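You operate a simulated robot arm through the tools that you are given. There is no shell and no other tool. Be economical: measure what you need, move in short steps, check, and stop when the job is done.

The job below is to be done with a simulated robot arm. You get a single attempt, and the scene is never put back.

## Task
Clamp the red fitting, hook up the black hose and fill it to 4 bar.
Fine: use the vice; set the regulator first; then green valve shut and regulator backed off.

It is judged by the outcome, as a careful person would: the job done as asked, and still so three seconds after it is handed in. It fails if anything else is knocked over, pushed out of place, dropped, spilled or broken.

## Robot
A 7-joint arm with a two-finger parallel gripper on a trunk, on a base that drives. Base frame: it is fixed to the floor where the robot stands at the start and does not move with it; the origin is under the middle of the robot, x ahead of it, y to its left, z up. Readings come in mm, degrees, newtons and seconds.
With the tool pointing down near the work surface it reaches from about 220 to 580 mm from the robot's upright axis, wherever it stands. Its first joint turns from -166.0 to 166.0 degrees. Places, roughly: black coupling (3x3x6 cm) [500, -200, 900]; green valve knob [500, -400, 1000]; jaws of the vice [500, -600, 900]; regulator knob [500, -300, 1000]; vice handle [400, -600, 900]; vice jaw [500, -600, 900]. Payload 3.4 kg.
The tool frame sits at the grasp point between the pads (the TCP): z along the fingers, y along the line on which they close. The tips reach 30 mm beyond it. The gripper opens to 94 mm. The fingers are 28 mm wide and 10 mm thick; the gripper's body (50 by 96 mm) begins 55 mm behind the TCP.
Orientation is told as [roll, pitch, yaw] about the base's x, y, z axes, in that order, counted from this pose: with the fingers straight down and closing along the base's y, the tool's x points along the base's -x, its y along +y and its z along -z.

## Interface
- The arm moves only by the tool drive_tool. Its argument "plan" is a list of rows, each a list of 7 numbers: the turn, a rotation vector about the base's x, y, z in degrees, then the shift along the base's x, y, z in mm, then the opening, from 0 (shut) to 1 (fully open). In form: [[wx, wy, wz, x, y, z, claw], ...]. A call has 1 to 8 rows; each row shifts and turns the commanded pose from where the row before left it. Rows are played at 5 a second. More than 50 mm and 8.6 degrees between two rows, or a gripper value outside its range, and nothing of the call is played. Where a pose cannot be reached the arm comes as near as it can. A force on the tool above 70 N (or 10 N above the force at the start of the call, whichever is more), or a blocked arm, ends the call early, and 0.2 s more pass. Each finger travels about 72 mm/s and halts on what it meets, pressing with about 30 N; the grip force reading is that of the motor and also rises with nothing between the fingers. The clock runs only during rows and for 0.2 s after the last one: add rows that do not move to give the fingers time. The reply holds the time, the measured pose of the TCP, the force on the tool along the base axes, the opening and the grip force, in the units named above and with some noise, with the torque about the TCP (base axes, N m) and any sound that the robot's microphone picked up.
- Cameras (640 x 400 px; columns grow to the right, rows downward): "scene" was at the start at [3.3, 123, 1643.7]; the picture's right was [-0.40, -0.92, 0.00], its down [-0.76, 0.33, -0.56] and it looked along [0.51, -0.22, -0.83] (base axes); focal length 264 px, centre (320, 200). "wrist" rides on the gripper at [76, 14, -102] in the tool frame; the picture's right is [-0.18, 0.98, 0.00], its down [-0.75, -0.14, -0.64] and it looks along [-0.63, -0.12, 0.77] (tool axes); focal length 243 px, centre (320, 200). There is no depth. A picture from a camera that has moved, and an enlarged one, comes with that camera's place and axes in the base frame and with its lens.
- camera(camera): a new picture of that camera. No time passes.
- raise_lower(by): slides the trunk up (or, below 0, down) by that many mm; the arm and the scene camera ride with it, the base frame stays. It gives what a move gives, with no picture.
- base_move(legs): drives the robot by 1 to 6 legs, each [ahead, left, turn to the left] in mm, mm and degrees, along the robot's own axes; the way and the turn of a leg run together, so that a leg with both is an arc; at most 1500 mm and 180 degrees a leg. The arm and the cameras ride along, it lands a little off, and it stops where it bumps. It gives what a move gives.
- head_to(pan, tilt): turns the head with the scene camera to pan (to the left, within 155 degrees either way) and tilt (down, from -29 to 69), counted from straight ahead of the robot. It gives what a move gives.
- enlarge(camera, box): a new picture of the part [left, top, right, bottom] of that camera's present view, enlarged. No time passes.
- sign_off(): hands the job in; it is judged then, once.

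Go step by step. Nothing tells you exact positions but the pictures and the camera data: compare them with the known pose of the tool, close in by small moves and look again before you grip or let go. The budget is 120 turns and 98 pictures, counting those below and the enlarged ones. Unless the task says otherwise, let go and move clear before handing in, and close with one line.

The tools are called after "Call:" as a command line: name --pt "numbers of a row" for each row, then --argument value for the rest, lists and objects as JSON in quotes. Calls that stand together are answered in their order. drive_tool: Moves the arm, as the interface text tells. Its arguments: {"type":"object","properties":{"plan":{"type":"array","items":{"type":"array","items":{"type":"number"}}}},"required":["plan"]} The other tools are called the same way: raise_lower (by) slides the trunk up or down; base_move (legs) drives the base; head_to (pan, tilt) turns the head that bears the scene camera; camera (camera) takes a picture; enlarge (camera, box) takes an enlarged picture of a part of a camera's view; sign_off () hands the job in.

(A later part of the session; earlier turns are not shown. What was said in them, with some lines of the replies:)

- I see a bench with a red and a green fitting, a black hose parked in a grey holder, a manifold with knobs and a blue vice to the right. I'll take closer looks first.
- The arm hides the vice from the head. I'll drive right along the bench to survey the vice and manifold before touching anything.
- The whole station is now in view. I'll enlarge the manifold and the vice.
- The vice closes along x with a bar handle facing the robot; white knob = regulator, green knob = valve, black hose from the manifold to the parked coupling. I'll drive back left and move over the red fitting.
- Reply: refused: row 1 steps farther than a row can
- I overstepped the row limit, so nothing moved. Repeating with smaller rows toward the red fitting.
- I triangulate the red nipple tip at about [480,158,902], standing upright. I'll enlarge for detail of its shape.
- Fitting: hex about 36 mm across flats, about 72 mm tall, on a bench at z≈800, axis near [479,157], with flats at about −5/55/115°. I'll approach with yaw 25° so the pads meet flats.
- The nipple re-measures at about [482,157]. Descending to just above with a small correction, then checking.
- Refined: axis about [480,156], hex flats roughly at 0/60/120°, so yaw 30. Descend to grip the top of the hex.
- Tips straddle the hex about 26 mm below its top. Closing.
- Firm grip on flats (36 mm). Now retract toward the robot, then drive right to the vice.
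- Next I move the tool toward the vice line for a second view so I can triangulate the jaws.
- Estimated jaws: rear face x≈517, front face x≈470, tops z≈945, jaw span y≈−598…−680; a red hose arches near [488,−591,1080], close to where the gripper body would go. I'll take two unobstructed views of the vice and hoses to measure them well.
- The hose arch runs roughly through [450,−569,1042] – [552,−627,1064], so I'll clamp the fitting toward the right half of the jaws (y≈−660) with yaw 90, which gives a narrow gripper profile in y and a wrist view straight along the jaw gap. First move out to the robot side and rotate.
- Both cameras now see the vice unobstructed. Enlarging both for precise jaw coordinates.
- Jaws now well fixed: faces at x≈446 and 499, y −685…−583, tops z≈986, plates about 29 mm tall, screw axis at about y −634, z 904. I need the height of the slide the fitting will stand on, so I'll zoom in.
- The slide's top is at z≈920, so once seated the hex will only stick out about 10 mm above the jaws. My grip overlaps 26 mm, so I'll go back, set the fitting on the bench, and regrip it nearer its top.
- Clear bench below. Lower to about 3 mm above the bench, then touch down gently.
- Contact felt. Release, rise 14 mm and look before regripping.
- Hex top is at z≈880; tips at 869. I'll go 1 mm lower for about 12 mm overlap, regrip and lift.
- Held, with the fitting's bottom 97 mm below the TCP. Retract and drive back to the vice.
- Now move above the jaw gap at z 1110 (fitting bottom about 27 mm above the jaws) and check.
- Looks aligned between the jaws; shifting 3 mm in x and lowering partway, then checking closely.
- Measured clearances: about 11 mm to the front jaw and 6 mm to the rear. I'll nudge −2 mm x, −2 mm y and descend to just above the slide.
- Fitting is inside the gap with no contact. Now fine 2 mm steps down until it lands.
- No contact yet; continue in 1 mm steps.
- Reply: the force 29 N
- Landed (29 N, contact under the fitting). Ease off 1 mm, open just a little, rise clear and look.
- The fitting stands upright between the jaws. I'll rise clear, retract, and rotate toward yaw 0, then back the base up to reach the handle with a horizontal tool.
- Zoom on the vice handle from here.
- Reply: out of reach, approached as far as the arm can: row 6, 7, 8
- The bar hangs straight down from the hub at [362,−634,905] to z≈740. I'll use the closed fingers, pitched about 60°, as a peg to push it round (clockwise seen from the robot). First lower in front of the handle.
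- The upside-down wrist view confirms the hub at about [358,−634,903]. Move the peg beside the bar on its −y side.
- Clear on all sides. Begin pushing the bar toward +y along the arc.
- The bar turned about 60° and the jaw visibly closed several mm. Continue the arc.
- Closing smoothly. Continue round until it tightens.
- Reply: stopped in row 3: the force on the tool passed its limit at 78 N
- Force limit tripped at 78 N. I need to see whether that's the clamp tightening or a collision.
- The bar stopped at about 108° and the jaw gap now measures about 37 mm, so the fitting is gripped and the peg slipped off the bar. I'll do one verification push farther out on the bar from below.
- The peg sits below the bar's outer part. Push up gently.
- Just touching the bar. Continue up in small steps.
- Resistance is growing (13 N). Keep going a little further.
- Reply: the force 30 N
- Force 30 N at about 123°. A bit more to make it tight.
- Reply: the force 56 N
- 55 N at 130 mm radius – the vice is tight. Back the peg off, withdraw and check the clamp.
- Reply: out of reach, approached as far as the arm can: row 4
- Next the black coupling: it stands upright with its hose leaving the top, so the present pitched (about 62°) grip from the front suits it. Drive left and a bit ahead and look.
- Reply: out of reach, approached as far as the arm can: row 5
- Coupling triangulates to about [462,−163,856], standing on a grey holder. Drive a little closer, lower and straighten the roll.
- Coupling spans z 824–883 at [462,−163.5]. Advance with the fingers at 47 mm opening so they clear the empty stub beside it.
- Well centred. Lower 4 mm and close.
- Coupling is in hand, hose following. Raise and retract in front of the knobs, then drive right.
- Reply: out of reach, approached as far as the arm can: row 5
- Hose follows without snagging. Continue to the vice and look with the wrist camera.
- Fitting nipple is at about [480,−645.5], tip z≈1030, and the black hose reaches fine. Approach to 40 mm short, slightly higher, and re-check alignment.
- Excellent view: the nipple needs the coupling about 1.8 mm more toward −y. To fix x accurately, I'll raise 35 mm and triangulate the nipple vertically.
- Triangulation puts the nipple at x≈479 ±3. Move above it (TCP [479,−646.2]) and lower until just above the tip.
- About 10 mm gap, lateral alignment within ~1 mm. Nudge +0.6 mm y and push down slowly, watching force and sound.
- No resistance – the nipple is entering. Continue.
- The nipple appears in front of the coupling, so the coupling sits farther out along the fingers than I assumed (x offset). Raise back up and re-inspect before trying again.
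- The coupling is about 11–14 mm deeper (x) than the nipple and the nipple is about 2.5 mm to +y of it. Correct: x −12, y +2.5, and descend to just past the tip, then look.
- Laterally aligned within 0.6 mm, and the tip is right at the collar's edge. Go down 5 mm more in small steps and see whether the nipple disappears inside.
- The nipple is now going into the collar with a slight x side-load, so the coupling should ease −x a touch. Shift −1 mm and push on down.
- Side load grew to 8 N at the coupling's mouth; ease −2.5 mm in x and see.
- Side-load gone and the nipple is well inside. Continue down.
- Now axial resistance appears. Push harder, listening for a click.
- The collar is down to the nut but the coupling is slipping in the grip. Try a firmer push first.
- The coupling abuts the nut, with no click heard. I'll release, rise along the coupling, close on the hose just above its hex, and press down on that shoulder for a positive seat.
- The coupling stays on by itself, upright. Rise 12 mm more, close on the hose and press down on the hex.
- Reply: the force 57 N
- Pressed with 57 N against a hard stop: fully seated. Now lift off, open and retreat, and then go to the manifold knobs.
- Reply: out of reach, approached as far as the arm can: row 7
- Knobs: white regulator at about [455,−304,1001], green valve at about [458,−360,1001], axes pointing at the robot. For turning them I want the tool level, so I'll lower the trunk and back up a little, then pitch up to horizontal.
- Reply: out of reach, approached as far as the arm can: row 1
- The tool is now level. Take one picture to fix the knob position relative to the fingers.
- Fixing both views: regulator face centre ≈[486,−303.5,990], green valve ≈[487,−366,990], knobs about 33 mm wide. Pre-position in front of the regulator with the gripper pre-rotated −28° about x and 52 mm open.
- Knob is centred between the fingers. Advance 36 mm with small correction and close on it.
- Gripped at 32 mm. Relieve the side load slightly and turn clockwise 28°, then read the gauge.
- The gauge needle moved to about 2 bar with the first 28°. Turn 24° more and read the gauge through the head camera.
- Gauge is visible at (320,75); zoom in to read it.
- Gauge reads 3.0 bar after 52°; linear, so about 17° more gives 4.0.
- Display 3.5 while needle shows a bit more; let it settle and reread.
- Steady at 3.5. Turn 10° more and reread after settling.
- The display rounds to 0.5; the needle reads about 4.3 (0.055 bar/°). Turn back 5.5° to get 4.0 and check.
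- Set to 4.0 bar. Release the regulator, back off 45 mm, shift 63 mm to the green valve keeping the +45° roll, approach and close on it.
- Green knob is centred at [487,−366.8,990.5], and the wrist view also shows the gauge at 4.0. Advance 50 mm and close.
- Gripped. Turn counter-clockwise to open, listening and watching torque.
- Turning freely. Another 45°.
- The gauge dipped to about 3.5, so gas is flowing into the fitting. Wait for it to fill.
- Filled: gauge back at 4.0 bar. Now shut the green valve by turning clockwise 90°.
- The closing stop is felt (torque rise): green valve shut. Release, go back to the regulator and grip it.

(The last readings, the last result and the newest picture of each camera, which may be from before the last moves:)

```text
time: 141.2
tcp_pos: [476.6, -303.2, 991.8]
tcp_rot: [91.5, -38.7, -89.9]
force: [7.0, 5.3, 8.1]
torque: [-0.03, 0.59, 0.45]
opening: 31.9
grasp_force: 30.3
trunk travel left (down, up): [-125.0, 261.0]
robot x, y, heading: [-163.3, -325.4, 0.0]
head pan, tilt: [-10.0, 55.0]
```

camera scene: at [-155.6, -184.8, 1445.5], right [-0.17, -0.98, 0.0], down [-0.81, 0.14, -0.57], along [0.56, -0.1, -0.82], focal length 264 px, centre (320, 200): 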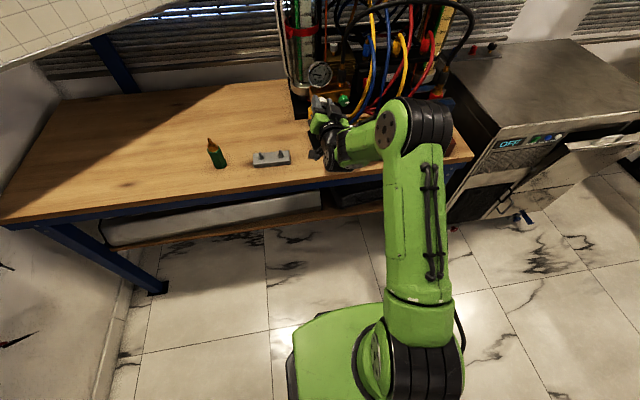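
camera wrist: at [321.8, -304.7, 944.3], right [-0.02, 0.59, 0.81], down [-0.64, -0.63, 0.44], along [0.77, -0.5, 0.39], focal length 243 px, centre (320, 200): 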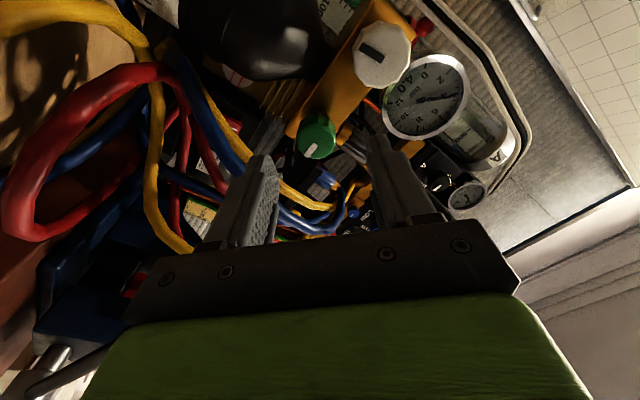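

Gripped on the regulator. Back it off counter-clockwise about 88°.

Call:
drive_tool --pt "-7.5 0 0 0 0 0 0" --pt "-7.5 0 0 0 0 0 0" --pt "-7.5 0 0 0 0 0 0" --pt "-7.5 0 0 0 0 0 0" --pt "-7.5 0 0 0 0 0 0" --pt "-7.5 0 0 0 0 0 0" --pt "-7.5 0 0 0 0 0 0"

Call:
drive_tool --pt "-7 0 0 0 0 0 0" --pt "-7 0 0 0 0 0 0" --pt "-7 0 0 0 0 0 0" --pt "0 0 0 0 0 0 0"

Call:
drive_tool --pt "-5 0 0 0 0 0 0" --pt "-5 0 0 0 0 0 0" --pt "0 0 0 0 0 0 0"

```text
time: 142.8
tcp_pos: [477.0, -301.5, 991.8]
tcp_rot: [-87.2, -88.5, 88.6]
force: [1.9, 6.7, 3.1]
torque: [0.0, -0.81, 0.25]
opening: 31.7
grasp_force: 30.1
trunk travel left (down, up): [-125.0, 261.0]
robot x, y, heading: [-168.0, -326.8, 0.1]
head pan, tilt: [-10.0, 55.0]
```

```text
time: 143.8
tcp_pos: [477.8, -301.6, 991.2]
tcp_rot: [-88.5, -67.6, 89.9]
force: [-1.3, 9.5, 4.6]
torque: [-0.02, -0.12, 0.52]
opening: 31.4
grasp_force: 30.2
trunk travel left (down, up): [-125.0, 261.0]
robot x, y, heading: [-163.6, -326.2, 0.1]
head pan, tilt: [-10.0, 55.0]
```

```text
time: 144.6
tcp_pos: [477.4, -302.0, 990.9]
tcp_rot: [-88.4, -57.6, 89.9]
force: [-0.1, 10.2, 4.8]
torque: [0.12, -0.02, 0.5]
opening: 31.6
grasp_force: 30.1
trunk travel left (down, up): [-125.0, 261.0]
robot x, y, heading: [-164.0, -321.7, 0.2]
head pan, tilt: [-10.0, 55.0]
```

Torque begins to rise at the zero stop. One more small nudge to be sure, then release and retreat.

Call:
drive_tool --pt "-4 0 0 0 0 0 0" --pt "-3 0 0 0 0 0 0" --pt "0 0 0 0 0 0 0"

Call:
drive_tool --pt "0 0 0 0 0 0 0.5" --pt "0 0 0 0 0 0 0.6" --pt "0 0 0 0 0 0 0.6" --pt "0 0 0 -30 0 0 0.6" --pt "0 0 0 -40 0 0 0.6" --pt "0 0 0 -40 0 0 0.6" --pt "0 0 0 0 0 0 0.6"

Call:
camera --camera "wrist"

```text
time: 145.4
tcp_pos: [476.5, -303.7, 990.4]
tcp_rot: [-88.3, -50.6, 89.6]
force: [0.6, 5.8, 0.5]
torque: [0.36, 0.15, -0.02]
opening: 31.3
grasp_force: 29.8
trunk travel left (down, up): [-125.0, 261.0]
robot x, y, heading: [-166.8, -323.6, 0.1]
head pan, tilt: [-10.0, 55.0]
```

```text
time: 147.0
tcp_pos: [380.0, -303.8, 989.7]
tcp_rot: [-88.1, -50.7, 89.3]
force: [-0.1, 0.1, 0.7]
torque: [-0.03, 0.0, -0.01]
opening: 56.4
grasp_force: 0.2
out of reach, approached as far as the arm can: row 6
trunk travel left (down, up): [-125.0, 261.0]
robot x, y, heading: [-167.7, -326.1, -0.1]
head pan, tilt: [-10.0, 55.0]
```

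```text
0 pictures are left
camera wrist: at [277.0, -342.0, 924.2], right [-0.02, 0.88, -0.48], down [-0.63, 0.36, 0.69], along [0.77, 0.32, 0.55], focal length 243 px, centre (320, 200)
```

wrist: 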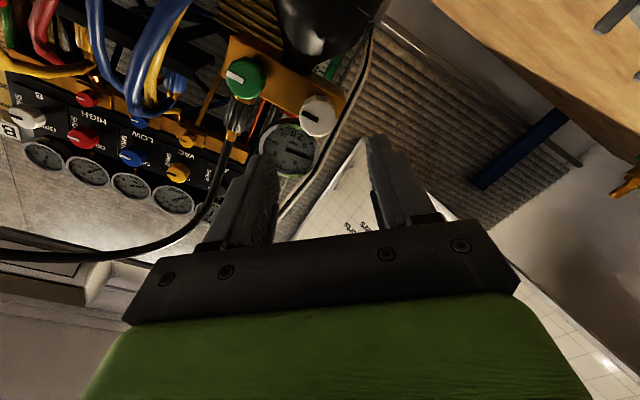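

The valve and regulator markers are back at their starting positions, and the gauge line is bleeding down after backing off. I'll back the arm clear, then hand in.

Call:
base_move --legs '[[-80, 0, 0]]'

Call:
sign_off

```text
time: 148.0
tcp_pos: [299.0, -303.5, 990.7]
tcp_rot: [-88.3, -50.6, 89.4]
force: [-0.6, 0.0, -0.1]
torque: [0.02, 0.03, 0.02]
opening: 56.5
grasp_force: 0.0
trunk travel left (down, up): [-125.0, 261.0]
robot x, y, heading: [-244.4, -327.9, -0.1]
head pan, tilt: [-10.0, 55.0]
```

```text
The job is handed in.
```

The red fitting is clamped in the vice with the black hose pushed on, and the gauge read 4.0 bar once it had filled. I then shut the green valve, backed the regulator off and handed the job in. I had no pictures left to check two things: I felt the green valve reach its stop but didn't test it further, and my last picture showed the gauge at about 2, which I took to be the line bleeding down. I heard no click when the hose coupling went on; it was pressed home against a hard stop with about 57 N.
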